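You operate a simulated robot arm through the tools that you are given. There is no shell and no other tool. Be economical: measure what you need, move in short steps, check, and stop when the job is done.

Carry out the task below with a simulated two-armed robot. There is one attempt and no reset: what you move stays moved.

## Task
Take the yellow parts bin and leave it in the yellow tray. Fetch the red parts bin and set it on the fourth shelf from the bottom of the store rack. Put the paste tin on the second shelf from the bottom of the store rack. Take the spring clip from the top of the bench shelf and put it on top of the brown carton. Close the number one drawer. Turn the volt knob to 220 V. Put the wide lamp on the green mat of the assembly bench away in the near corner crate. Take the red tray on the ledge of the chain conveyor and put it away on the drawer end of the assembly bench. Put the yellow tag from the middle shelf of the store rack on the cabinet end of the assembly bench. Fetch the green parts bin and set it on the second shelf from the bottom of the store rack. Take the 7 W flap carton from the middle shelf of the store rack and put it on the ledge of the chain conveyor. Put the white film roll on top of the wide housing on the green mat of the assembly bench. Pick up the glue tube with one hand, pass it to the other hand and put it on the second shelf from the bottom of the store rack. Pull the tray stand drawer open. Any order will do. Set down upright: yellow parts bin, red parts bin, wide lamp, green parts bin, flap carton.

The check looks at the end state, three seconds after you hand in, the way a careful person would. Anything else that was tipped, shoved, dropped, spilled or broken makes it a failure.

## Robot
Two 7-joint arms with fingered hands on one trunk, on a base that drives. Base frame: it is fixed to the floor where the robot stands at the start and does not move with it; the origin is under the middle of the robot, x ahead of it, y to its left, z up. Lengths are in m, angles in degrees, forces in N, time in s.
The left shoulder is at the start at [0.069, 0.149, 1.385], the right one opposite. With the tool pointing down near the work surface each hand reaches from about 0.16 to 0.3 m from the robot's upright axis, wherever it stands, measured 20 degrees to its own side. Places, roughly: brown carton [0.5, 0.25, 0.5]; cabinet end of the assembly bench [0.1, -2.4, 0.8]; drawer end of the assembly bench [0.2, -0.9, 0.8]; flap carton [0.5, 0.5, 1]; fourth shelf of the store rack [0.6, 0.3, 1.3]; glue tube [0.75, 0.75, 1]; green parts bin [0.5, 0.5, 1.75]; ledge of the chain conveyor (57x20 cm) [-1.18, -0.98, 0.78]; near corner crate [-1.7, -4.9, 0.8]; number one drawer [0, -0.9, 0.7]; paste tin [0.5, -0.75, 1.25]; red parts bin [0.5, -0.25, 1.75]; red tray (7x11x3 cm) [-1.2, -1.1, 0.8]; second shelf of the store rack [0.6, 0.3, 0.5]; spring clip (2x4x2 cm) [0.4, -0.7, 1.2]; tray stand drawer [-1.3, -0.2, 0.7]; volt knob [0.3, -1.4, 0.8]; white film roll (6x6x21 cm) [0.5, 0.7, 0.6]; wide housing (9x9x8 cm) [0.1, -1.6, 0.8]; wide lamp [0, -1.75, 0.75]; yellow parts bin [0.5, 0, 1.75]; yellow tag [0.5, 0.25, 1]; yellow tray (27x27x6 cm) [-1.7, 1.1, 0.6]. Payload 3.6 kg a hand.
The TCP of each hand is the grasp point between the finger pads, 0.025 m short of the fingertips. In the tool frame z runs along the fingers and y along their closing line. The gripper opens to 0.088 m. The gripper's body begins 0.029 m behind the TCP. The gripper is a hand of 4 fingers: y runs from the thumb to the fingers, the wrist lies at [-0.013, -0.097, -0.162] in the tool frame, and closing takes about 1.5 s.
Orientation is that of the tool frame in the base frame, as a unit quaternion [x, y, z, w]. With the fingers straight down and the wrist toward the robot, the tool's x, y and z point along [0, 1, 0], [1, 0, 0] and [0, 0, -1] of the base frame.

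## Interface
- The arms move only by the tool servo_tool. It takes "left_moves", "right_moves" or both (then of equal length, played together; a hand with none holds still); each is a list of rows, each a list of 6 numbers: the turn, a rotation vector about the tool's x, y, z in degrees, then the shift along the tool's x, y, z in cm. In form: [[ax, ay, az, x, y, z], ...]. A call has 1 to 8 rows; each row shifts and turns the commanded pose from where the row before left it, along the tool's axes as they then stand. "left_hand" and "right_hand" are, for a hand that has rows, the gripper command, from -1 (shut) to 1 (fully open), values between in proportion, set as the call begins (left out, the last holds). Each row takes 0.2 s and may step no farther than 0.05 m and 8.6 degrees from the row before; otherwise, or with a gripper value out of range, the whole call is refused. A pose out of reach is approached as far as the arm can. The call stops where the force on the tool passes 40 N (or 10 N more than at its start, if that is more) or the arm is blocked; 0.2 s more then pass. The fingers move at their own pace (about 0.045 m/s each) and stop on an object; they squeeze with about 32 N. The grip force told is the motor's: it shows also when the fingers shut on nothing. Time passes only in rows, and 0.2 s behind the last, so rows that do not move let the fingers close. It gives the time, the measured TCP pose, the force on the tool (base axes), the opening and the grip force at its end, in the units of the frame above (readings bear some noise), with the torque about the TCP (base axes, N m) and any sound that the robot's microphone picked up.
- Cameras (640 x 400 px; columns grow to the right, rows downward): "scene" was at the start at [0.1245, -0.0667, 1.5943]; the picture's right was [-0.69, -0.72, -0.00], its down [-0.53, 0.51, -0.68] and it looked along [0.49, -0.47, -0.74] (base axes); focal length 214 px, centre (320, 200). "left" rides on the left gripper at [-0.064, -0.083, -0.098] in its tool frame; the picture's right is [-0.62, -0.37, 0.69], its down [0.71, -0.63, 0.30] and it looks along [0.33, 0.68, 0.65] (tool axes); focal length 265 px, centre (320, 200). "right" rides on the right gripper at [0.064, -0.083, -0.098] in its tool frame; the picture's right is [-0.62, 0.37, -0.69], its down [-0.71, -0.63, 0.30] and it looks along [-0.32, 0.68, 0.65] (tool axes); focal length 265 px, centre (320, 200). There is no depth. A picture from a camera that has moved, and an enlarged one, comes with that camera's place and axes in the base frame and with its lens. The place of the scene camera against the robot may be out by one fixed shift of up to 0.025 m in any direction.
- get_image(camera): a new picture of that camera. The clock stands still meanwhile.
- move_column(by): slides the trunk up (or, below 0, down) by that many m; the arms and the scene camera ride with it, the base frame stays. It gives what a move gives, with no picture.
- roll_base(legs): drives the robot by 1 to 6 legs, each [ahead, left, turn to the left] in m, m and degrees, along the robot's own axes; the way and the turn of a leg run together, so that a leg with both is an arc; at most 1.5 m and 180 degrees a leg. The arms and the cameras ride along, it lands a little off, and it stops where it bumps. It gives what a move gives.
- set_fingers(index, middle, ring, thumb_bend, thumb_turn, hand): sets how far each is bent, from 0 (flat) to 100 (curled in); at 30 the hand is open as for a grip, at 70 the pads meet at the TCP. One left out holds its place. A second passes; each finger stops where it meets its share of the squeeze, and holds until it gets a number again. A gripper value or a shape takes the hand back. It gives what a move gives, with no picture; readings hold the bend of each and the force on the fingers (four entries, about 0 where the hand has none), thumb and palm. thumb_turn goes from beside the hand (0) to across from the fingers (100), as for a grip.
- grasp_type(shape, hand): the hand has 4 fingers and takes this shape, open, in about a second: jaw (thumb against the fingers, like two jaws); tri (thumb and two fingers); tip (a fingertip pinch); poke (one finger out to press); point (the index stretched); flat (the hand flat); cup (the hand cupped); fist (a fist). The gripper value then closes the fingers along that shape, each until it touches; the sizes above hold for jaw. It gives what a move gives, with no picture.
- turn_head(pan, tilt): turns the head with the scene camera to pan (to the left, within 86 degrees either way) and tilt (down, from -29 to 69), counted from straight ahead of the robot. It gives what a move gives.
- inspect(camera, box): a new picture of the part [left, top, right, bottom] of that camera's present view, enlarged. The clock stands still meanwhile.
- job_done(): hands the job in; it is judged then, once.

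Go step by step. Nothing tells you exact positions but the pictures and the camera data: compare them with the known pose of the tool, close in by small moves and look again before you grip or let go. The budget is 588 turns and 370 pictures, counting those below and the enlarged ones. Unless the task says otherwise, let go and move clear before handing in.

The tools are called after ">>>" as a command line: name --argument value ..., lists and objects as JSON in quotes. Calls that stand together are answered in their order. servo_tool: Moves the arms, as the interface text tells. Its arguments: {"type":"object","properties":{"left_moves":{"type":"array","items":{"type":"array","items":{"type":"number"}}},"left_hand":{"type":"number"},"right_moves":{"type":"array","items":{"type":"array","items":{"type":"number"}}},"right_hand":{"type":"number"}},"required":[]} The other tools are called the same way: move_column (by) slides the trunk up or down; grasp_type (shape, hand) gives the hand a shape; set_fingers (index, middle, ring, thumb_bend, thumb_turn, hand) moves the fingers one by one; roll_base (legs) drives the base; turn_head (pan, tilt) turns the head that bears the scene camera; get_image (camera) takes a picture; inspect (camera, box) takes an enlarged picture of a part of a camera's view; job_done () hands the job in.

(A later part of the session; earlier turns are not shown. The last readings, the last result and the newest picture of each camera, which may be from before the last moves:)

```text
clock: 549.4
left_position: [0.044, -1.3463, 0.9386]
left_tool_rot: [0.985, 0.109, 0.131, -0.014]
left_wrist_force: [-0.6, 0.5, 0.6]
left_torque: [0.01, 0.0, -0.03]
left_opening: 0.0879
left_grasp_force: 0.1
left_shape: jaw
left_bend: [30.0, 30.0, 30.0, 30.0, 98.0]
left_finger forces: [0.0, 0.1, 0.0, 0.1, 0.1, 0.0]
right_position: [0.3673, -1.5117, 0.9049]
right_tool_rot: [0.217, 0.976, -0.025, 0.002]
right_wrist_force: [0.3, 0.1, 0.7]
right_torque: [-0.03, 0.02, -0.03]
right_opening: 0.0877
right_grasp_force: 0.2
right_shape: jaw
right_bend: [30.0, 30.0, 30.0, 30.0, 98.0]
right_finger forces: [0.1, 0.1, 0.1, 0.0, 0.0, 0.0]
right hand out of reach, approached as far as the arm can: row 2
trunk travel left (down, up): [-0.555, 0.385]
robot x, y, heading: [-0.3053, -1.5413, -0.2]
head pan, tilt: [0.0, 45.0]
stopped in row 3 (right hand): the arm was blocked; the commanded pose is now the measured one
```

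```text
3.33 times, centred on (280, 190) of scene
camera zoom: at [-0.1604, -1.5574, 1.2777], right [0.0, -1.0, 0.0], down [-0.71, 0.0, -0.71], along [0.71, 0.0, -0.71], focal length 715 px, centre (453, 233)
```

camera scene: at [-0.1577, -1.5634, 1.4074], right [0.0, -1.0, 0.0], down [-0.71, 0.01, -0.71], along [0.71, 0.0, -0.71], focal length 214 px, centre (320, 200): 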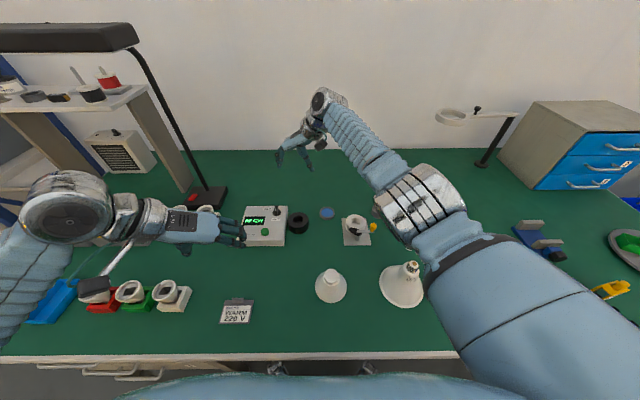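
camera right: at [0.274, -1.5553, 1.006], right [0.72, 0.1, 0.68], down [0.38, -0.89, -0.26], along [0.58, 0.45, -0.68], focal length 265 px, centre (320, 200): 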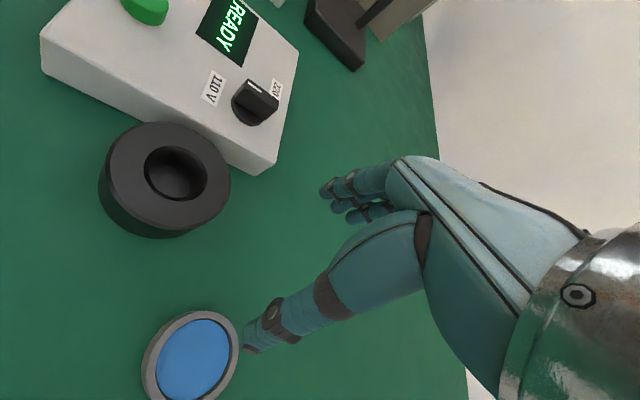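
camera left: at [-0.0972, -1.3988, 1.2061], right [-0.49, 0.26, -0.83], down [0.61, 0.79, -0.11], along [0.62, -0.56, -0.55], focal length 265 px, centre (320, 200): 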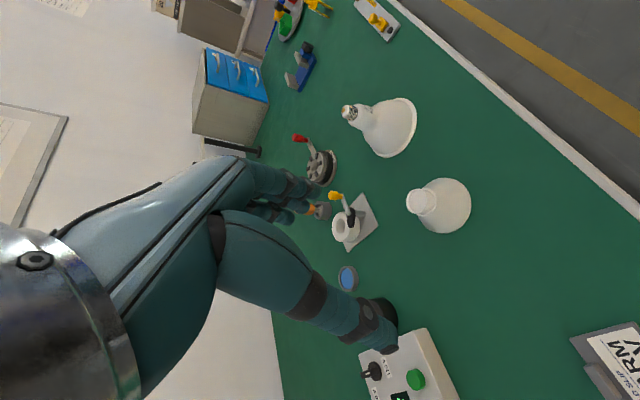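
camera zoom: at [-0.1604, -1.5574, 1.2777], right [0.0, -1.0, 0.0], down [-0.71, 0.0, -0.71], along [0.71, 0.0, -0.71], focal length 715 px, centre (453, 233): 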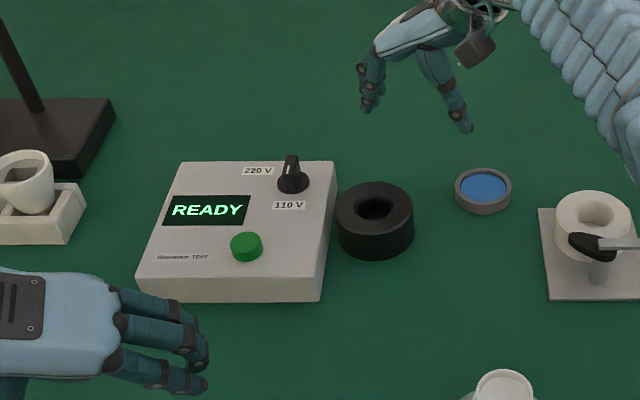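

The arm is at its reach limit; I bring the base 8 cm closer, restoring the hand's yaw.

>>> servo_tool --right_moves '[[-1.4, 0.2, -4, 2.5, 0, -2], [-1.4, 0.2, -4.1, 2.5, 0, -2], [0, 0, 0, 2.5, 0, 0], [0, 0, 0, 0, 0, 0]]'

>>> roll_base --legs '[[0.08, 0, 0]]'

```text
clock: 550.6
left_position: [0.0448, -1.3474, 0.9377]
left_tool_rot: [0.985, 0.109, 0.13, -0.013]
left_wrist_force: [0.0, 0.5, -0.1]
left_torque: [-0.01, -0.03, -0.04]
left_opening: 0.0877
left_grasp_force: 0.1
left_shape: jaw
left_bend: [30.0, 30.0, 30.0, 30.0, 98.0]
left_finger forces: [0.1, 0.1, 0.0, 0.0, 0.1, 0.0]
right_position: [0.3651, -1.5194, 0.9421]
right_tool_rot: [0.189, 0.982, -0.007, 0.001]
right_wrist_force: [-0.5, -0.1, -0.3]
right_torque: [-0.01, 0.02, 0.02]
right_opening: 0.0879
right_grasp_force: 0.1
right_shape: jaw
right_bend: [30.0, 30.0, 30.0, 30.0, 98.0]
right_finger forces: [0.0, 0.0, 0.0, 0.0, 0.0, 0.0]
right hand out of reach, approached as far as the arm can: row 1, 2, 3
trunk travel left (down, up): [-0.555, 0.385]
robot x, y, heading: [-0.3062, -1.5445, -0.2]
head pan, tilt: [0.0, 45.0]
stopped in row 4 (right hand): the arm was blocked; the commanded pose is now the measured one
```

```text
clock: 552.2
left_position: [0.1275, -1.3477, 0.9378]
left_tool_rot: [0.986, 0.108, 0.127, -0.013]
left_wrist_force: [-0.1, 0.4, -0.5]
left_torque: [0.0, -0.01, 0.03]
left_opening: 0.0876
left_grasp_force: 0.1
left_shape: jaw
left_bend: [30.0, 30.0, 30.0, 30.0, 98.0]
left_finger forces: [0.1, 0.1, 0.1, 0.1, 0.1, 0.0]
right_position: [0.4472, -1.5224, 0.941]
right_tool_rot: [0.188, 0.982, -0.006, -0.003]
right_wrist_force: [0.6, -0.3, 0.2]
right_torque: [0.0, 0.03, 0.02]
right_opening: 0.0879
right_grasp_force: 0.1
right_shape: jaw
right_bend: [30.0, 30.0, 30.0, 30.0, 98.0]
right_finger forces: [0.0, 0.1, 0.0, 0.1, 0.1, 0.0]
trunk travel left (down, up): [-0.555, 0.385]
robot x, y, heading: [-0.2257, -1.5458, -0.0]
head pan, tilt: [0.0, 45.0]
```

>>> servo_tool --right_moves '[[0, 0, -1.2, 4, 1.5, 0], [0, 0, -1.2, 4, 1.5, 0], [0, 0, -1.2, 4, 1.6, 0], [0, 0, -1.2, 3.8, 1.6, 0], [0, 0, 0, 0, 0, 0]]'

>>> get_image --camera "right"

>>> inspect --camera "scene" --box '[220, 150, 340, 270]'

```text
clock: 553.1
left_position: [0.1236, -1.3465, 0.9391]
left_tool_rot: [0.986, 0.108, 0.129, -0.013]
left_wrist_force: [0.7, 0.0, -0.8]
left_torque: [0.01, -0.02, 0.0]
left_opening: 0.0877
left_grasp_force: 0.0
left_shape: jaw
left_bend: [30.0, 30.0, 30.0, 30.0, 98.0]
left_finger forces: [0.0, 0.1, 0.0, 0.1, 0.0, 0.0]
right_position: [0.4514, -1.5103, 0.9693]
right_tool_rot: [0.236, 0.971, 0.035, -0.011]
right_wrist_force: [-1.3, -0.1, 1.4]
right_torque: [-0.01, -0.01, 0.0]
right_opening: 0.0881
right_grasp_force: 0.0
right_shape: jaw
right_bend: [30.0, 30.0, 30.0, 30.0, 98.0]
right_finger forces: [0.0, 0.1, 0.0, 0.1, 0.1, 0.0]
right hand out of reach, approached as far as the arm can: row 1, 2, 3, 4
trunk travel left (down, up): [-0.555, 0.385]
robot x, y, heading: [-0.2243, -1.5431, -0.3]
head pan, tilt: [0.0, 45.0]
stopped in row 4 (right hand): the arm was blocked; the commanded pose is now the measured one
```

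```text
202 pictures are left
camera right: at [0.3562, -1.5615, 1.0643], right [0.72, -0.01, 0.69], down [0.34, -0.86, -0.37], along [0.6, 0.51, -0.62], focal length 265 px, centre (320, 200)
```

right: 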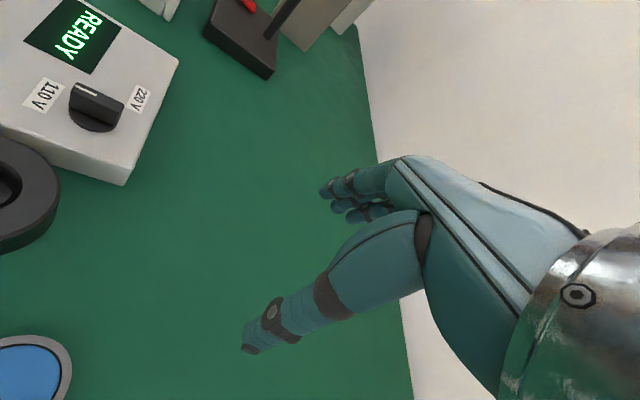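

```text
3.33 times, centred on (280, 210) of scene
camera zoom: at [-0.0801, -1.5571, 1.2779], right [0.0, -1.0, 0.0], down [-0.71, 0.0, -0.71], along [0.71, 0.0, -0.71], focal length 715 px, centre (453, 167)
```

zoom: 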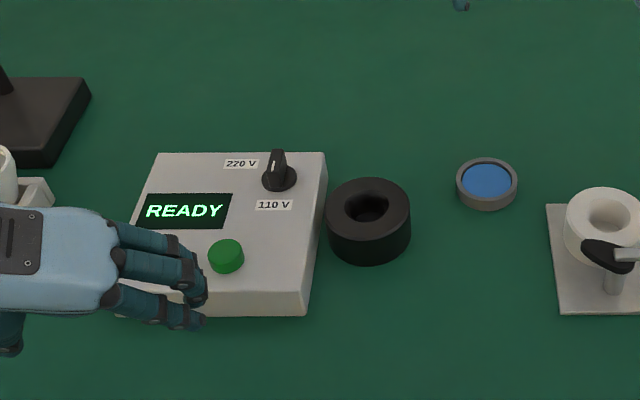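

The right arm is stuck near a stretched configuration; I bring it back toward the robot first.

>>> servo_tool --right_moves '[[0, 0, -2.8, 2.8, -3.8, -1.2], [0, 0, -2.8, 2.8, -3.8, -1.2], [0, 0, -2.8, 2.8, -3.8, -1.2], [0, 0, -2.8, 2.8, -3.8, -1.2], [0, 0, -2.8, 2.8, -3.8, -1.2], [0, 0, -2.8, 2.8, -3.8, -1.2], [0, 0, 0, 0, 0, 0]]'

>>> get_image --camera "scene"

```text
clock: 554.7
left_position: [0.1254, -1.3452, 0.9381]
left_tool_rot: [0.986, 0.108, 0.129, -0.012]
left_wrist_force: [-0.1, 0.2, 0.0]
left_torque: [0.01, 0.01, 0.0]
left_opening: 0.0881
left_grasp_force: 0.2
left_shape: jaw
left_bend: [30.0, 30.0, 30.0, 30.0, 98.0]
left_finger forces: [0.0, 0.0, 0.0, 0.1, 0.0, 0.0]
right_position: [0.424, -1.6391, 1.0704]
right_tool_rot: [0.091, 0.995, 0.037, -0.007]
right_wrist_force: [-0.1, -0.5, 0.0]
right_torque: [-0.02, 0.0, 0.01]
right_opening: 0.088
right_grasp_force: 0.1
right_shape: jaw
right_bend: [30.0, 30.0, 30.0, 30.0, 98.0]
right_finger forces: [0.2, 0.0, 0.0, 0.0, 0.1, 0.0]
right hand out of reach, approached as far as the arm can: row 1, 2, 3, 4, 5, 6
trunk travel left (down, up): [-0.555, 0.385]
robot x, y, heading: [-0.2291, -1.5432, 0.0]
head pan, tilt: [0.0, 45.0]
```

```text
200 pictures are left
camera scene: at [-0.0781, -1.5566, 1.2776], right [0.0, -1.0, 0.0], down [-0.71, 0.0, -0.71], along [0.71, 0.0, -0.71], focal length 214 px, centre (320, 200)
```

scene: 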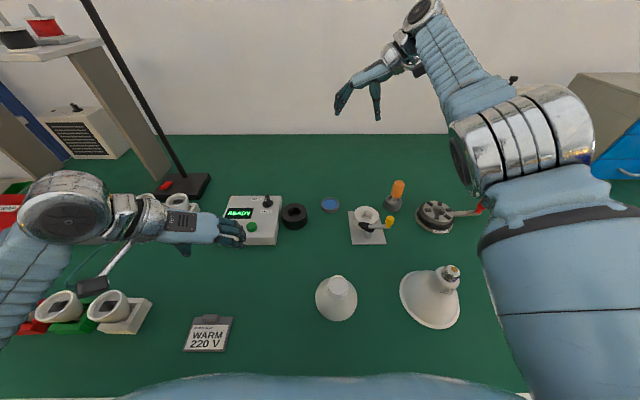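

>>> servo_tool --right_moves '[[0, 0, 0, 4.5, 0, 0], [0, 0, 0, 4.5, 0, 0], [0, 0, 0, 4.5, 0, 0], [0, 0, 0, 4.5, 0, 0], [0, 0, 0, 0, 0, 0]]'

>>> get_image --camera "scene"

```text
clock: 555.9
left_position: [0.125, -1.343, 0.939]
left_tool_rot: [0.986, 0.108, 0.128, -0.011]
left_wrist_force: [-0.1, 0.1, -0.1]
left_torque: [0.01, 0.02, 0.02]
left_opening: 0.0881
left_grasp_force: 0.0
left_shape: jaw
left_bend: [30.0, 30.0, 30.0, 30.0, 98.0]
left_finger forces: [0.0, 0.0, 0.0, 0.1, 0.1, 0.0]
right_position: [0.2471, -1.6066, 1.0731]
right_tool_rot: [0.092, 0.995, 0.035, -0.007]
right_wrist_force: [-0.2, 0.8, -0.6]
right_torque: [-0.06, 0.03, -0.03]
right_opening: 0.088
right_grasp_force: 0.2
right_shape: jaw
right_bend: [30.0, 30.0, 30.0, 30.0, 98.0]
right_finger forces: [0.0, 0.1, 0.1, 0.1, 0.1, 0.0]
right hand out of reach, approached as far as the arm can: row 1
trunk travel left (down, up): [-0.555, 0.385]
robot x, y, heading: [-0.2311, -1.5447, -0.2]
head pan, tilt: [0.0, 45.0]
```

```text
199 pictures are left
camera scene: at [-0.0784, -1.5543, 1.2776], right [0.0, -1.0, 0.0], down [-0.71, 0.0, -0.71], along [0.71, 0.0, -0.71], focal length 214 px, centre (320, 200)
```

scene: 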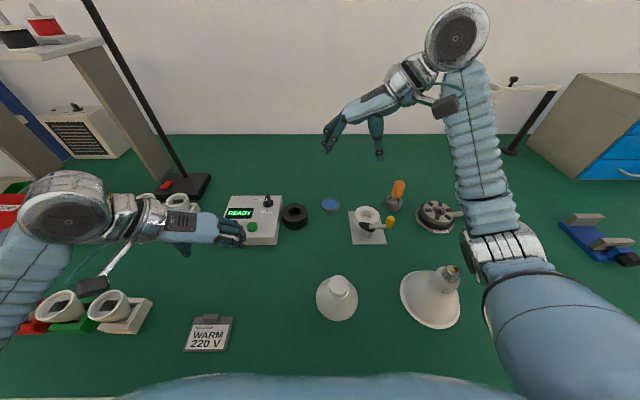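

Freed. Now approach the knob again, moving left at height.

>>> servo_tool --right_moves '[[0, 0, 1, -0.6, 3.5, 0], [0, 0, 1, -0.6, 3.5, 0], [0, 0, 1, -0.6, 3.5, 0], [0, 0, 1, -0.6, 3.5, 0], [0, 0, 1, -0.6, 3.5, 0], [0, 0, 1, -0.6, 3.5, 0], [0, 0, 0, 0, 0, 0]]'

>>> get_image --camera "right"

>>> get_image --camera "scene"

```text
clock: 557.5
left_position: [0.1244, -1.3471, 0.9384]
left_tool_rot: [0.986, 0.108, 0.128, -0.014]
left_wrist_force: [-0.2, 0.0, 0.1]
left_torque: [0.02, 0.0, 0.02]
left_opening: 0.088
left_grasp_force: 0.1
left_shape: jaw
left_bend: [30.0, 30.0, 30.0, 30.0, 98.0]
left_finger forces: [0.0, 0.0, 0.0, 0.0, 0.0, 0.0]
right_position: [0.3306, -1.4115, 1.0861]
right_tool_rot: [0.143, 0.989, 0.036, -0.009]
right_wrist_force: [-1.1, -0.9, -0.5]
right_torque: [0.0, -0.01, -0.02]
right_opening: 0.0882
right_grasp_force: 0.1
right_shape: jaw
right_bend: [30.0, 30.0, 30.0, 30.0, 98.0]
right_finger forces: [0.1, 0.0, 0.0, 0.0, 0.1, 0.1]
trunk travel left (down, up): [-0.555, 0.385]
robot x, y, heading: [-0.2283, -1.5438, -0.2]
head pan, tilt: [0.0, 45.0]
```

```text
198 pictures are left
camera right: at [0.2446, -1.4804, 1.1804], right [0.7, 0.12, 0.7], down [0.5, -0.78, -0.37], along [0.5, 0.61, -0.61], focal length 265 px, centre (320, 200)
```

right: 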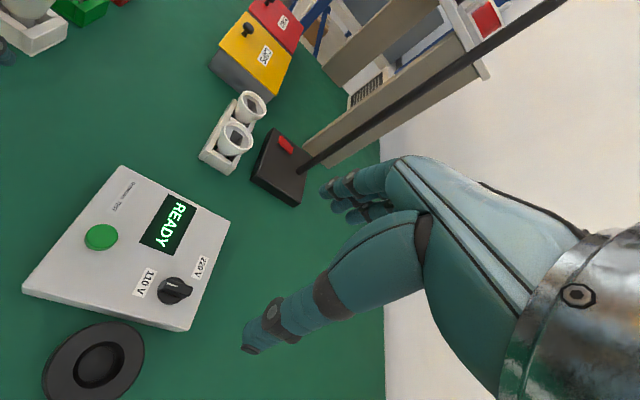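

```text
197 pictures are left
camera scene: at [-0.0782, -1.5589, 1.2776], right [0.0, -1.0, 0.0], down [-0.71, 0.0, -0.71], along [0.71, 0.0, -0.71], focal length 214 px, centre (320, 200)
```

scene: 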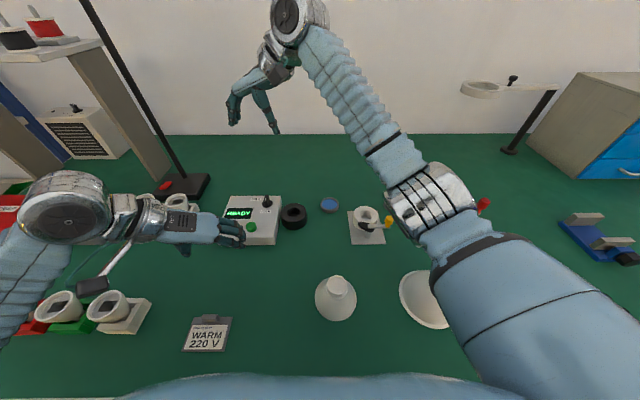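

To keep the right elbow above the lamps I raise the trunk 15 cm and then lower the hand.

>>> move_column --by 0.16

>>> servo_tool --right_moves '[[3.9, -1.6, 0.5, 0, 0.9, 4], [0, 0, 0, 0, 0, 4.5], [0, 0, 0, 0, 0, 4.5], [0, 0, 0, 0, 0, 4.5], [0, 0, 0, 0, 0, 4.5], [0, 0, 0, 0, 0, 4.5], [0, 0, 0, 0, 0, 3], [0, 0, 0, 0, 0, 0]]'

>>> get_image --camera "right"

>>> get_image --camera "scene"

```text
clock: 559.3
left_position: [0.1239, -1.3455, 1.0981]
left_tool_rot: [0.986, 0.107, 0.128, -0.013]
left_wrist_force: [-0.6, -0.6, -0.1]
left_torque: [-0.02, 0.0, -0.04]
left_opening: 0.088
left_grasp_force: 0.0
left_shape: jaw
left_bend: [30.0, 30.0, 30.0, 30.0, 98.0]
left_finger forces: [0.0, 0.1, 0.0, 0.0, 0.0, 0.0]
right_position: [0.3302, -1.411, 1.2465]
right_tool_rot: [0.144, 0.989, 0.036, -0.008]
right_wrist_force: [0.0, -0.6, 0.4]
right_torque: [0.0, 0.02, 0.0]
right_opening: 0.0879
right_grasp_force: 0.1
right_shape: jaw
right_bend: [30.0, 30.0, 30.0, 30.0, 98.0]
right_finger forces: [0.0, 0.0, 0.1, 0.1, 0.0, 0.1]
trunk travel left (down, up): [-0.715, 0.225]
robot x, y, heading: [-0.2288, -1.5447, -0.2]
head pan, tilt: [0.0, 45.0]
```

```text
clock: 561.1
left_position: [0.125, -1.3459, 1.0972]
left_tool_rot: [0.986, 0.108, 0.128, -0.013]
left_wrist_force: [0.2, -0.8, 0.4]
left_torque: [0.01, 0.02, 0.04]
left_opening: 0.088
left_grasp_force: 0.1
left_shape: jaw
left_bend: [30.0, 30.0, 30.0, 30.0, 98.0]
left_finger forces: [0.1, 0.0, 0.0, 0.0, 0.0, 0.1]
right_position: [0.3336, -1.4019, 0.9527]
right_tool_rot: [0.149, 0.989, 0.0, 0.001]
right_wrist_force: [-0.1, -1.0, -0.6]
right_torque: [0.03, 0.03, 0.0]
right_opening: 0.088
right_grasp_force: 0.0
right_shape: jaw
right_bend: [30.0, 30.0, 30.0, 30.0, 98.0]
right_finger forces: [0.0, 0.1, 0.0, 0.0, 0.0, 0.1]
trunk travel left (down, up): [-0.715, 0.225]
robot x, y, heading: [-0.2281, -1.5471, -0.2]
head pan, tilt: [0.0, 45.0]
```

```text
196 pictures are left
camera right: at [0.2465, -1.4622, 1.0507], right [0.7, 0.17, 0.69], down [0.5, -0.81, -0.3], along [0.51, 0.56, -0.65], focal length 265 px, centre (320, 200)
```

right: 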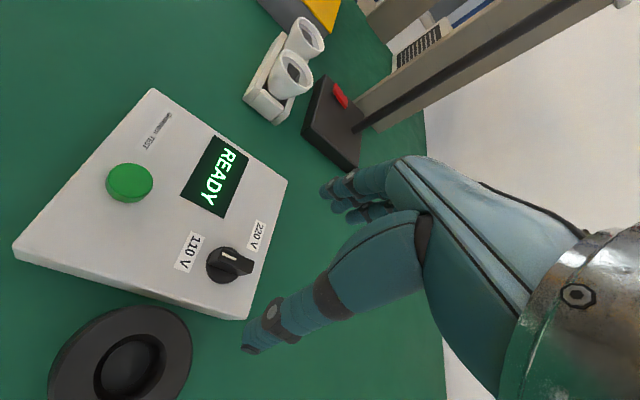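

```text
195 pictures are left
camera scene: at [-0.0781, -1.5579, 1.4376], right [0.0, -1.0, 0.0], down [-0.71, 0.0, -0.71], along [0.71, 0.0, -0.71], focal length 214 px, centre (320, 200)
```

scene: 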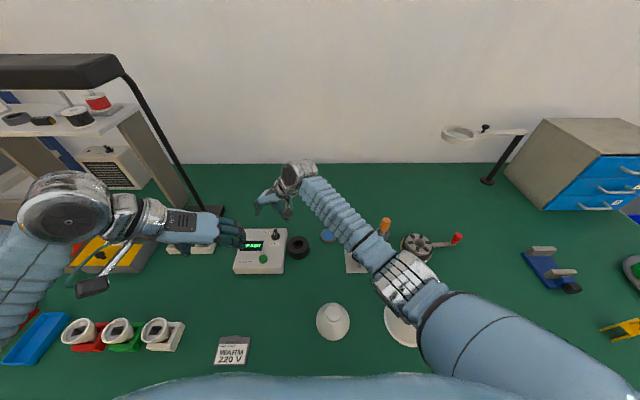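

Aligned over the knob. Partially close and descend.

>>> servo_tool --right_moves '[[0, 0, 0, 0.5, 0.1, 3], [0, 0, 0, 0, 0, 3], [0, 0, 0, 0, 0, 1.2], [0, 0, 0, 0, 0, 0.6], [0, 0, 0, 0, 0, 0]]' --right_hand 0.2

>>> inspect --camera "right" --box '[180, 120, 420, 320]'

>>> inspect --camera "scene" --box '[220, 180, 340, 290]'

```text
clock: 562.5
left_position: [0.1252, -1.345, 1.0984]
left_tool_rot: [0.986, 0.108, 0.129, -0.013]
left_wrist_force: [0.1, 0.6, -0.8]
left_torque: [-0.03, 0.01, -0.01]
left_opening: 0.0879
left_grasp_force: 0.2
left_shape: jaw
left_bend: [30.0, 30.0, 30.0, 30.0, 98.0]
left_finger forces: [0.0, 0.0, 0.0, 0.1, 0.0, 0.1]
right_position: [0.3477, -1.4346, 0.8661]
right_tool_rot: [0.172, 0.985, -0.02, 0.008]
right_wrist_force: [1.1, -0.6, -1.0]
right_torque: [0.01, 0.01, 0.03]
right_opening: 0.0534
right_grasp_force: 0.2
right_shape: jaw
right_bend: [29.0, 40.0, 37.0, 64.0, 100.0]
right_finger forces: [0.0, 0.0, 0.0, 0.0, 0.0, 0.1]
trunk travel left (down, up): [-0.715, 0.225]
robot x, y, heading: [-0.229, -1.5465, -0.2]
head pan, tilt: [0.0, 45.0]
stopped in row 5 (right hand): the arm was blocked; the commanded pose is now the measured one
```

```text
2.00 times, centred on (300, 220) of right
camera zoom: at [0.2577, -1.4875, 0.9641], right [0.7, 0.17, 0.69], down [0.46, -0.85, -0.27], along [0.54, 0.51, -0.67], focal length 531 px, centre (360, 160)
```

zoom: 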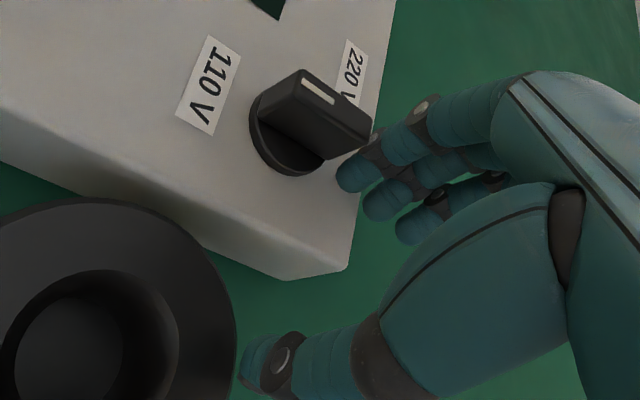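

```text
3.64 times, centred on (280, 235) of scene
camera zoom: at [-0.0784, -1.5576, 1.4377], right [0.0, -1.0, 0.0], down [-0.71, 0.0, -0.71], along [0.71, 0.0, -0.71], focal length 780 px, centre (466, 73)
```

zoom: 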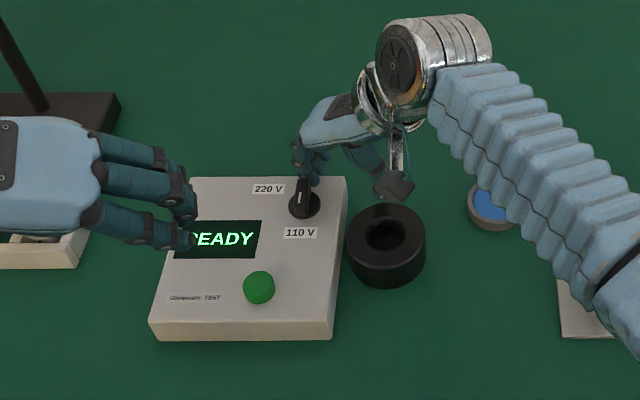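

The right arm runs into its limits here. Better: use the left hand, gripping the fin lengthwise and turning it clockwise, which suits the left arm. First withdraw the right hand up and to the right.

>>> servo_tool --right_moves '[[0, 0, 0, 0, 0, -4], [0, 0, 0, 0, 0, -4.5], [0, 0, 0, 0, 0, -4.5], [0, 0, 0, 0, 0, -4.5], [0, 0, 0, 2, -4, 0], [0, 0, 0, 2, -4, 0], [0, 0, 0, 2, -4, 0], [0, 0, 0, 2, -4, 0]]'

>>> servo_tool --right_moves '[[0, 0, 0, 2.5, -4, 0], [0, 0, 0, 2.5, -4, 0], [0, 0, 0, 2.5, -3, 0], [0, 0, 0, 3, 0, 0], [0, 0, 0, 3, 0, 0], [0, 0, 0, 0, 0, 0], [0, 0, 0, 0, 0, 0], [0, 0, 0, 0, 0, 0]]' --left_moves '[[0.99, -1.66, -7.52, 0, 0, 0], [0.99, -1.66, -7.52, 0, 0, 0], [0.99, -1.66, -7.52, 0, 0, 0], [0.99, -1.66, -7.52, 0, 0, 0], [0.99, -1.66, -7.52, 0, 0, 0], [0.99, -1.66, -7.52, 0, 0, 0], [0.99, -1.66, -7.52, 0, 0, 0], [0.99, -1.66, -7.52, 0, 0, 0]]'

>>> get_image --camera "left"

>>> get_image --camera "scene"

```text
clock: 564.3
left_position: [0.1232, -1.3479, 1.099]
left_tool_rot: [0.985, 0.109, 0.13, -0.014]
left_wrist_force: [0.6, -0.2, -0.5]
left_torque: [0.02, -0.05, 0.0]
left_opening: 0.0877
left_grasp_force: 0.0
left_shape: jaw
left_bend: [30.0, 30.0, 30.0, 30.0, 98.0]
left_finger forces: [0.0, 0.1, 0.0, 0.0, 0.0, 0.0]
right_position: [0.2148, -1.5514, 1.0469]
right_tool_rot: [0.169, 0.986, -0.015, 0.007]
right_wrist_force: [-0.1, -0.7, -0.7]
right_torque: [0.01, -0.02, -0.02]
right_opening: 0.053
right_grasp_force: 0.2
right_shape: jaw
right_bend: [29.0, 40.0, 37.0, 64.0, 100.0]
right_finger forces: [0.0, 0.0, 0.1, 0.0, 0.0, 0.0]
trunk travel left (down, up): [-0.715, 0.225]
robot x, y, heading: [-0.2281, -1.547, -0.2]
head pan, tilt: [0.0, 45.0]
```

```text
clock: 566.1
left_position: [0.1716, -1.3348, 1.1064]
left_tool_rot: [0.804, 0.595, 0.0, 0.0]
left_wrist_force: [0.1, 0.1, 0.3]
left_torque: [0.0, -0.01, 0.0]
left_opening: 0.0881
left_grasp_force: 0.0
left_shape: jaw
left_bend: [30.0, 30.0, 30.0, 30.0, 98.0]
left_finger forces: [0.0, 0.0, 0.0, 0.0, 0.0, 0.0]
left hand out of reach, approached as far as the arm can: row 1, 2, 3, 4, 5, 6, 7
right_position: [0.0959, -1.5928, 1.044]
right_tool_rot: [0.168, 0.986, -0.018, 0.006]
right_wrist_force: [0.1, -0.1, -0.7]
right_torque: [-0.05, 0.04, 0.01]
right_opening: 0.0531
right_grasp_force: 0.0
right_shape: jaw
right_bend: [29.0, 40.0, 37.0, 64.0, 100.0]
right_finger forces: [0.1, 0.0, 0.0, 0.0, 0.0, 0.1]
right hand out of reach, approached as far as the arm can: row 4, 5
trunk travel left (down, up): [-0.715, 0.225]
robot x, y, heading: [-0.2278, -1.5445, -0.2]
head pan, tilt: [0.0, 45.0]
```

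```text
192 pictures are left
camera left: at [0.0727, -1.3726, 1.2046], right [-0.53, -0.49, -0.69], down [-0.4, 0.87, -0.3], along [0.75, 0.11, -0.65], focal length 265 px, centre (320, 200)
```

left: 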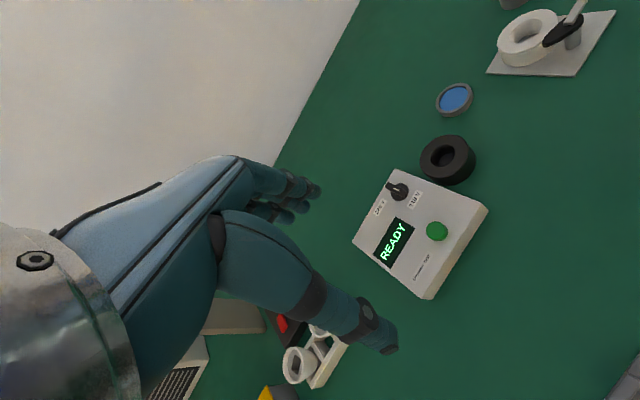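

```text
191 pictures are left
camera scene: at [-0.0778, -1.5578, 1.4376], right [0.0, -1.0, 0.0], down [-0.71, 0.0, -0.71], along [0.71, 0.0, -0.71], focal length 214 px, centre (320, 200)
```

scene: 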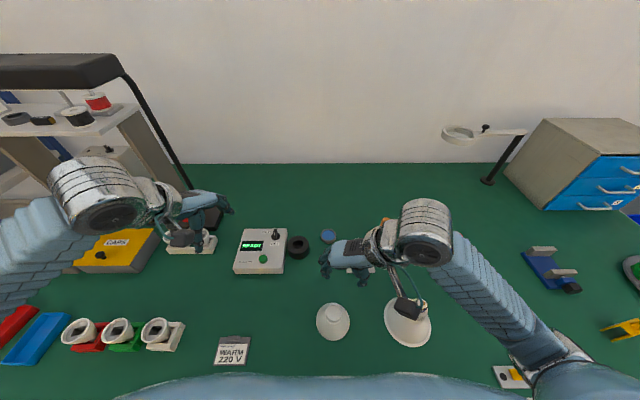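

The left hand has the right attitude. I move it above the knob.

>>> servo_tool --left_moves '[[0, 0, 0, -0.4, 4.15, 0], [0, 0, 0, -0.4, 4.15, 0], [0, 0, 0, -0.4, 4.15, 0], [0, 0, 0, -0.4, 4.15, 2], [0, 0, 0, 0, 0, 4.5], [0, 0, 0, 0, 0, 4.5], [0, 0, 0, 0, 0, 4.5], [0, 0, 0, 0, 0, 0]]'

>>> get_image --camera "left"

>>> get_image --camera "scene"

```text
clock: 567.9
left_position: [0.3222, -1.3996, 0.951]
left_tool_rot: [0.804, 0.594, 0.002, 0.001]
left_wrist_force: [0.2, 0.1, -0.2]
left_torque: [0.03, 0.05, -0.03]
left_opening: 0.0881
left_grasp_force: 0.1
left_shape: jaw
left_bend: [30.0, 30.0, 30.0, 30.0, 98.0]
left_finger forces: [0.1, 0.0, 0.0, 0.0, 0.0, 0.0]
right_position: [0.0952, -1.5922, 1.0438]
right_tool_rot: [0.168, 0.986, -0.018, 0.007]
right_wrist_force: [0.5, -0.5, 0.2]
right_torque: [-0.02, -0.02, -0.03]
right_opening: 0.053
right_grasp_force: 0.0
right_shape: jaw
right_bend: [29.0, 40.0, 37.0, 64.0, 100.0]
right_finger forces: [0.0, 0.1, 0.0, 0.1, 0.0, 0.1]
trunk travel left (down, up): [-0.715, 0.225]
robot x, y, heading: [-0.2286, -1.5458, -0.1]
head pan, tilt: [0.0, 45.0]
```

```text
190 pictures are left
camera left: at [0.2232, -1.4381, 1.0498], right [-0.53, -0.48, -0.69], down [-0.39, 0.87, -0.3], along [0.75, 0.11, -0.65], focal length 265 px, centre (320, 200)
```

left: 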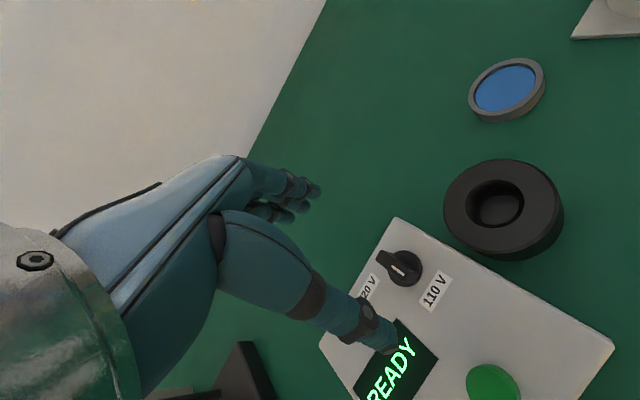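

```text
189 pictures are left
camera scene: at [-0.0791, -1.5571, 1.4377], right [0.0, -1.0, 0.0], down [-0.71, 0.0, -0.71], along [0.71, 0.0, -0.71], focal length 214 px, centre (320, 200)
```

scene: 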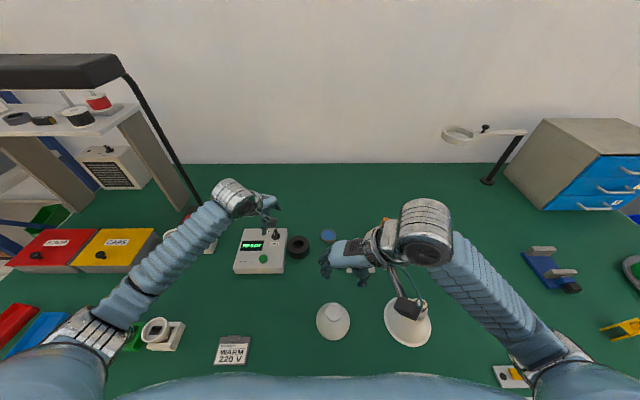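

Aligned within 3 mm. Descend.

>>> servo_tool --left_moves '[[0, 0, 0, 0, -0.2, 3], [0, 0, 0, 0, 0, 3], [0, 0, 0, 0, 0, 1.5], [0, 0, 0, 0, 0, 0]]' --left_hand 0.5

>>> get_image --camera "left"

```text
clock: 568.9
left_position: [0.3216, -1.3992, 0.8752]
left_tool_rot: [0.804, 0.595, 0.001, -0.001]
left_wrist_force: [0.4, -0.4, 0.2]
left_torque: [0.0, 0.01, 0.01]
left_opening: 0.0663
left_grasp_force: 0.1
left_shape: jaw
left_bend: [27.0, 35.0, 32.0, 54.0, 99.0]
left_finger forces: [0.1, 0.0, 0.0, 0.1, 0.0, 0.0]
right_position: [0.0945, -1.5933, 1.0427]
right_tool_rot: [0.169, 0.986, -0.018, 0.006]
right_wrist_force: [-0.2, 0.2, 0.0]
right_torque: [-0.01, -0.01, -0.01]
right_opening: 0.053
right_grasp_force: 0.2
right_shape: jaw
right_bend: [29.0, 40.0, 37.0, 64.0, 100.0]
right_finger forces: [0.0, 0.0, 0.0, 0.0, 0.0, 0.0]
trunk travel left (down, up): [-0.715, 0.225]
robot x, y, heading: [-0.2263, -1.5493, 0.0]
head pan, tilt: [0.0, 45.0]
```

```text
188 pictures are left
camera left: at [0.2224, -1.4364, 0.974], right [-0.53, -0.48, -0.69], down [-0.39, 0.87, -0.3], along [0.75, 0.11, -0.65], focal length 265 px, centre (320, 200)
```

left: 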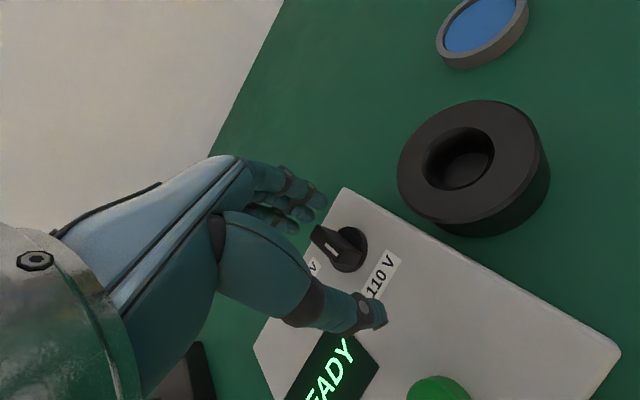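

>>> servo_tool --left_moves '[[0, 0, 0, 0, 0, 0.6], [0, 0, 0, 0, 0, 0]]'

>>> servo_tool --left_moves '[[0, 0, 0, 0, 0, 0], [0, 0, 0, 0, 0, 0], [0, 0, 0, 0, 0, 0], [0, 0, 0, 0, 0, 0], [0, 0, 0, 0, 0, 0], [0, 0, 0, 0, 0, 0]]' --left_hand -1

>>> get_image --camera "left"

```text
clock: 569.5
left_position: [0.3224, -1.3991, 0.8706]
left_tool_rot: [0.804, 0.595, 0.0, 0.001]
left_wrist_force: [0.2, -1.0, -0.6]
left_torque: [0.01, 0.01, 0.03]
left_opening: 0.0662
left_grasp_force: 0.1
left_shape: jaw
left_bend: [27.0, 35.0, 32.0, 54.0, 99.0]
left_finger forces: [0.1, 0.0, 0.0, 0.1, 0.0, 0.1]
right_position: [0.0941, -1.5925, 1.0437]
right_tool_rot: [0.168, 0.986, -0.017, 0.006]
right_wrist_force: [0.4, -0.1, -0.3]
right_torque: [0.01, 0.02, -0.01]
right_opening: 0.0529
right_grasp_force: 0.1
right_shape: jaw
right_bend: [29.0, 40.0, 37.0, 64.0, 100.0]
right_finger forces: [0.1, 0.0, 0.1, 0.1, 0.0, 0.0]
trunk travel left (down, up): [-0.715, 0.225]
robot x, y, heading: [-0.2257, -1.5451, -0.2]
head pan, tilt: [0.0, 45.0]
```

```text
clock: 570.9
left_position: [0.3196, -1.4003, 0.8697]
left_tool_rot: [0.804, 0.594, 0.0, 0.0]
left_wrist_force: [-10.3, -5.4, -3.2]
left_torque: [-0.08, 0.13, -0.04]
left_opening: 0.0162
left_grasp_force: 31.9
left_shape: jaw
left_bend: [73.0, 45.0, 60.0, 74.0, 100.0]
left_finger forces: [13.0, 11.1, 0.1, 0.1, 26.9, 0.1]
right_position: [0.0927, -1.5944, 1.0442]
right_tool_rot: [0.169, 0.986, -0.017, 0.006]
right_wrist_force: [0.9, 0.2, -0.8]
right_torque: [-0.06, 0.0, 0.01]
right_opening: 0.053
right_grasp_force: 0.0
right_shape: jaw
right_bend: [29.0, 40.0, 37.0, 64.0, 100.0]
right_finger forces: [0.0, 0.0, 0.0, 0.0, 0.0, 0.0]
trunk travel left (down, up): [-0.715, 0.225]
robot x, y, heading: [-0.2293, -1.5448, -0.4]
head pan, tilt: [0.0, 45.0]
```

```text
187 pictures are left
camera left: at [0.2201, -1.4378, 0.969], right [-0.54, -0.48, -0.69], down [-0.39, 0.87, -0.3], along [0.75, 0.11, -0.66], focal length 265 px, centre (320, 200)
```

left: 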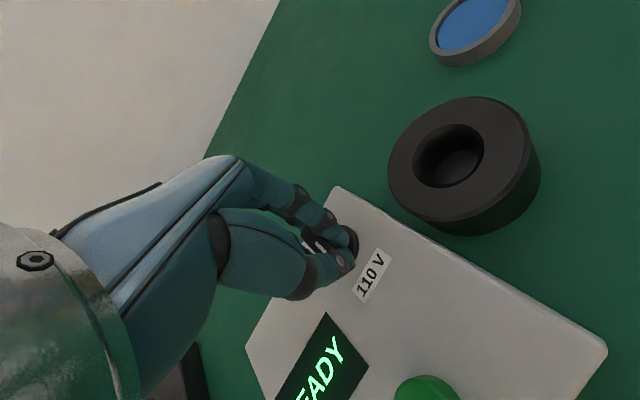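

Gripped. Rotate clockwise (tool +z) step by step.

>>> servo_tool --left_moves '[[0, 0, 8, 0, 0, 0], [0, 0, 8, 0, 0, 0], [0, 0, 8, 0, 0, 0], [0, 0, 8, 0, 0, 0], [0, 0, 8, 0, 0, 0], [0, 0, 8, 0, 0, 0], [0, 0, 0, 0, 0, 0]]'

>>> get_image --camera "left"

>>> inspect --camera "scene" --box '[220, 180, 340, 290]'

```text
clock: 572.5
left_position: [0.3206, -1.394, 0.8698]
left_tool_rot: [0.976, 0.218, 0.003, 0.0]
left_wrist_force: [-6.1, 18.4, 2.9]
left_torque: [0.36, 0.13, 0.15]
left_opening: 0.0155
left_grasp_force: 31.8
left_shape: jaw
left_bend: [73.0, 47.0, 60.0, 74.0, 100.0]
left_finger forces: [8.9, 9.9, 0.0, 0.1, 32.8, 0.1]
right_position: [0.0934, -1.5902, 1.0445]
right_tool_rot: [0.168, 0.986, -0.019, 0.007]
right_wrist_force: [-0.3, 0.4, -0.6]
right_torque: [-0.02, -0.01, 0.04]
right_opening: 0.0533
right_grasp_force: 0.0
right_shape: jaw
right_bend: [29.0, 40.0, 37.0, 64.0, 100.0]
right_finger forces: [0.1, 0.0, 0.0, 0.1, 0.0, 0.0]
trunk travel left (down, up): [-0.715, 0.225]
robot x, y, heading: [-0.2267, -1.5463, -0.0]
head pan, tilt: [0.0, 45.0]
```

```text
186 pictures are left
camera left: at [0.2259, -1.3463, 0.968], right [-0.71, 0.07, -0.7], down [0.38, 0.87, -0.3], along [0.59, -0.48, -0.65], focal length 265 px, centre (320, 200)
```

left: 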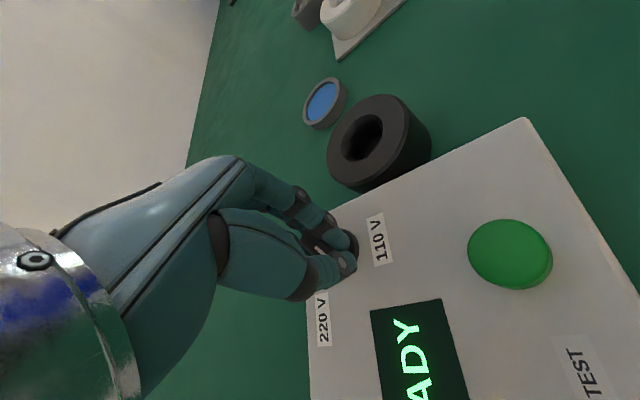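

```text
3.64 times, centred on (280, 235) of scene
camera zoom: at [-0.0802, -1.5538, 1.4379], right [0.0, -1.0, 0.0], down [-0.71, 0.0, -0.71], along [0.71, 0.0, -0.71], focal length 780 px, centre (466, 73)
```

zoom: 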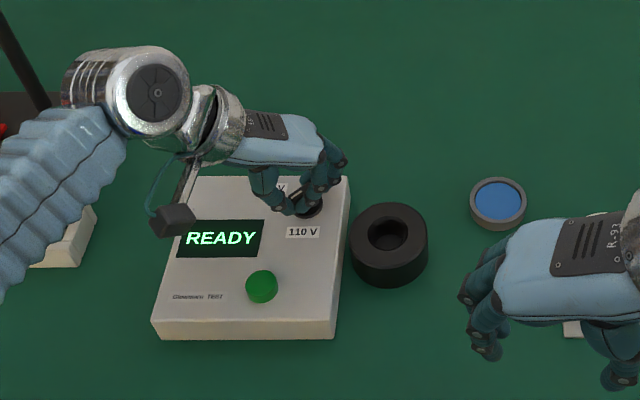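

>>> servo_tool --left_moves '[[0, 0, 8, 0, 0.3, 0], [0, 0, 8, 0, 0.2, 0], [0, 0, 8, 0, 0, 0], [0, 0, 8, 0, 0, 0], [0, 0, 8, 0, 0, 0], [0, 0, 6, 0, 0, 0], [0, 0, 0, 0, 0, 0]]'

>>> get_image --camera "left"

```text
clock: 574.1
left_position: [0.3236, -1.3934, 0.8684]
left_tool_rot: [0.983, -0.181, 0.002, -0.002]
left_wrist_force: [4.2, 34.3, 11.9]
left_torque: [0.77, -0.12, 0.25]
left_opening: 0.0154
left_grasp_force: 31.6
left_shape: jaw
left_bend: [74.0, 50.0, 72.0, 73.0, 100.0]
left_finger forces: [15.2, 7.6, 1.7, 0.0, 37.7, 0.0]
right_position: [0.0932, -1.5884, 1.044]
right_tool_rot: [0.169, 0.985, -0.021, 0.007]
right_wrist_force: [-0.6, -0.4, 0.2]
right_torque: [0.03, 0.02, -0.02]
right_opening: 0.0529
right_grasp_force: 0.2
right_shape: jaw
right_bend: [29.0, 40.0, 37.0, 64.0, 100.0]
right_finger forces: [0.1, 0.0, 0.0, 0.0, 0.0, 0.0]
trunk travel left (down, up): [-0.715, 0.225]
robot x, y, heading: [-0.227, -1.5469, -0.1]
head pan, tilt: [0.0, 45.0]
```

```text
184 pictures are left
camera left: at [0.2919, -1.2937, 0.9681], right [-0.45, 0.57, -0.69], down [0.89, 0.34, -0.3], along [0.06, -0.75, -0.66], focal length 265 px, centre (320, 200)
```

left: 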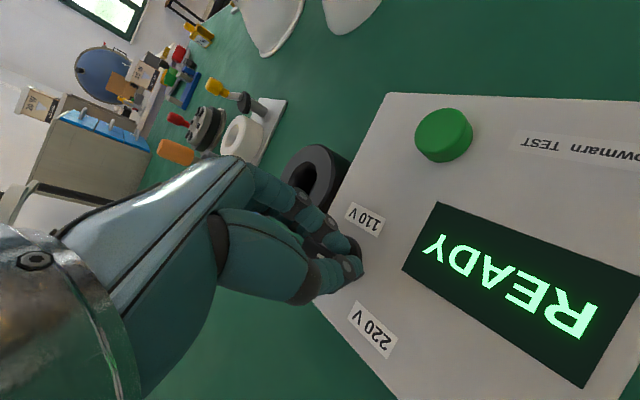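

About 94° turned. Release, rise and inspect the pointer.

>>> servo_tool --left_moves '[[0, 0, 0, 0, 0, 0], [0, 0, 0, 0, 0, 0], [0, 0, 0, 0, 0, 0], [0, 0, 0, 0, 0, -3], [0, 0, 0, 0, 0, -4.5], [0, 0, 0, 0, 0, -4.5], [0, 0, 0, 0, 0, 0]]' --left_hand 0.6

>>> get_image --camera "left"

>>> inspect --camera "scene" --box '[230, 210, 310, 280]'

```text
clock: 575.7
left_position: [0.3205, -1.4045, 0.9912]
left_tool_rot: [0.983, -0.183, 0.001, -0.001]
left_wrist_force: [0.7, -0.4, -0.5]
left_torque: [0.0, -0.02, 0.02]
left_opening: 0.0701
left_grasp_force: 0.1
left_shape: jaw
left_bend: [27.0, 34.0, 32.0, 49.0, 99.0]
left_finger forces: [0.0, 0.0, 0.1, 0.1, 0.0, 0.0]
right_position: [0.0931, -1.5937, 1.0428]
right_tool_rot: [0.168, 0.986, -0.018, 0.006]
right_wrist_force: [-0.9, 0.5, 0.9]
right_torque: [0.03, 0.03, 0.04]
right_opening: 0.0532
right_grasp_force: 0.1
right_shape: jaw
right_bend: [29.0, 40.0, 37.0, 64.0, 100.0]
right_finger forces: [0.0, 0.0, 0.0, 0.0, 0.1, 0.0]
trunk travel left (down, up): [-0.715, 0.225]
robot x, y, heading: [-0.2313, -1.5468, -0.3]
head pan, tilt: [0.0, 45.0]
```

```text
183 pictures are left
camera left: at [0.2898, -1.3045, 1.0904], right [-0.45, 0.57, -0.69], down [0.89, 0.33, -0.3], along [0.06, -0.75, -0.66], focal length 265 px, centre (320, 200)
```

left: 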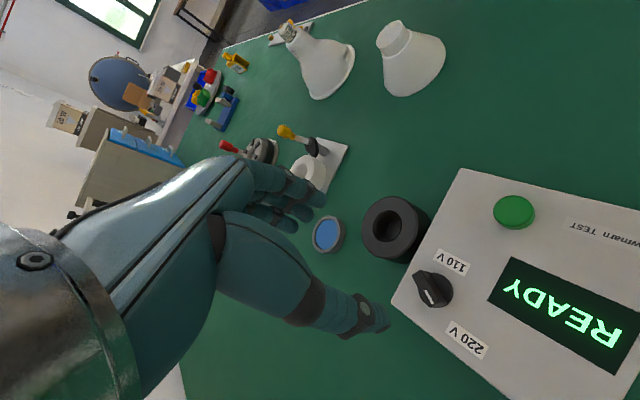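

```text
5.71 times, centred on (270, 245) of scene
camera zoom: at [-0.0787, -1.5592, 1.4377], right [0.0, -1.0, 0.0], down [-0.71, 0.0, -0.71], along [0.71, 0.0, -0.71], focal length 1226 px, centre (606, -57)
```

zoom: 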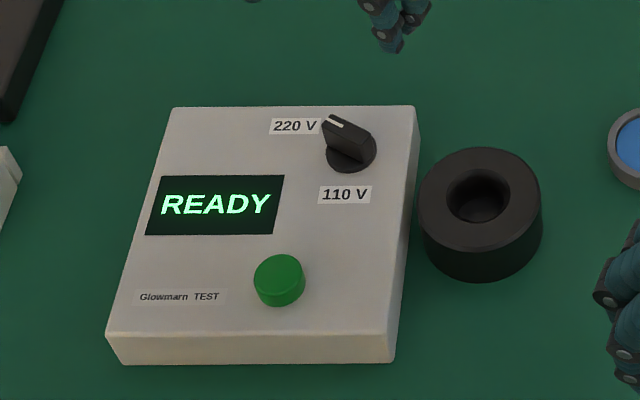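

The knob points at 220 V. Now the wide lamp (screw-cap lamp at about (0.08, -1.78)). I back the base 20 cm to give the right arm room.

>>> roll_base --legs '[[-0.2, 0, 0]]'

>>> servo_tool --right_moves '[[0, 0, -4, -4, -3, 0], [0, 0, -4, -4, -3, 0], [0, 0, -4, -4, -3, 0], [0, 0, -4, -4, -3, 0], [0, 0, 0, -1.5, -4, 0], [0, 0, 0, 0, 0, 0]]' --right_hand 1

>>> get_image --camera "right"

>>> get_image --camera "scene"

```text
clock: 578.8
left_position: [0.1241, -1.4054, 0.9904]
left_tool_rot: [0.983, -0.183, 0.001, -0.001]
left_wrist_force: [0.1, -0.6, 1.0]
left_torque: [0.0, -0.03, -0.02]
left_opening: 0.0703
left_grasp_force: 0.1
left_shape: jaw
left_bend: [27.0, 34.0, 32.0, 49.0, 99.0]
left_finger forces: [0.0, 0.0, 0.1, 0.0, 0.1, 0.1]
right_position: [-0.1017, -1.5944, 1.0437]
right_tool_rot: [0.167, 0.986, -0.017, 0.005]
right_wrist_force: [-1.8, -0.7, -0.9]
right_torque: [0.05, -0.03, 0.02]
right_opening: 0.0529
right_grasp_force: 0.1
right_shape: jaw
right_bend: [29.0, 40.0, 37.0, 64.0, 100.0]
right_finger forces: [0.0, 0.0, 0.0, 0.0, 0.1, 0.0]
trunk travel left (down, up): [-0.715, 0.225]
robot x, y, heading: [-0.4276, -1.5451, -0.3]
head pan, tilt: [0.0, 45.0]
```

```text
clock: 580.2
left_position: [0.1261, -1.4009, 0.9904]
left_tool_rot: [0.983, -0.182, 0.001, -0.001]
left_wrist_force: [-0.3, -0.3, 0.6]
left_torque: [0.01, 0.0, 0.0]
left_opening: 0.0702
left_grasp_force: 0.2
left_shape: jaw
left_bend: [27.0, 34.0, 32.0, 49.0, 99.0]
left_finger forces: [0.1, 0.0, 0.1, 0.0, 0.0, 0.0]
right_position: [0.0365, -1.7858, 1.0536]
right_tool_rot: [0.029, 0.999, -0.018, 0.004]
right_wrist_force: [-0.3, 0.3, 0.5]
right_torque: [0.02, 0.03, 0.01]
right_opening: 0.0878
right_grasp_force: 0.0
right_shape: jaw
right_bend: [30.0, 30.0, 30.0, 30.0, 98.0]
right_finger forces: [0.0, 0.0, 0.0, 0.1, 0.2, 0.0]
trunk travel left (down, up): [-0.715, 0.225]
robot x, y, heading: [-0.4261, -1.5494, -0.3]
head pan, tilt: [0.0, 45.0]
```

```text
181 pictures are left
camera right: at [-0.0328, -1.8609, 1.1543], right [0.64, 0.36, 0.68], down [0.68, -0.68, -0.27], along [0.37, 0.64, -0.68], focal length 265 px, centre (320, 200)
```

right: 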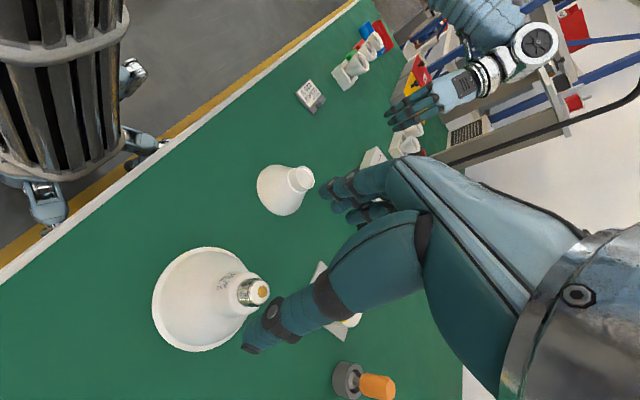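

```text
180 pictures are left
camera scene: at [-0.2764, -1.5551, 1.4376], right [0.0, -1.0, 0.0], down [-0.71, 0.0, -0.71], along [0.71, 0.0, -0.71], focal length 214 px, centre (320, 200)
```

scene: 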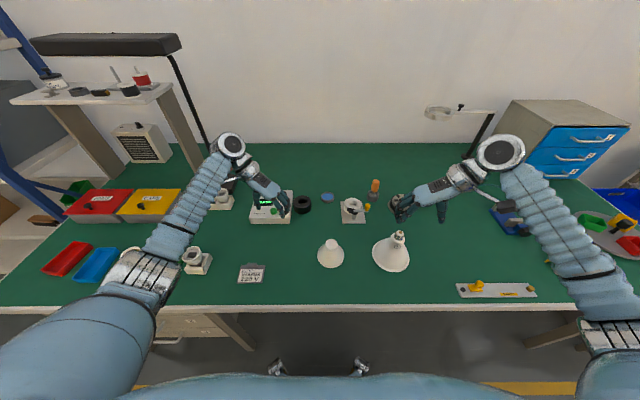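

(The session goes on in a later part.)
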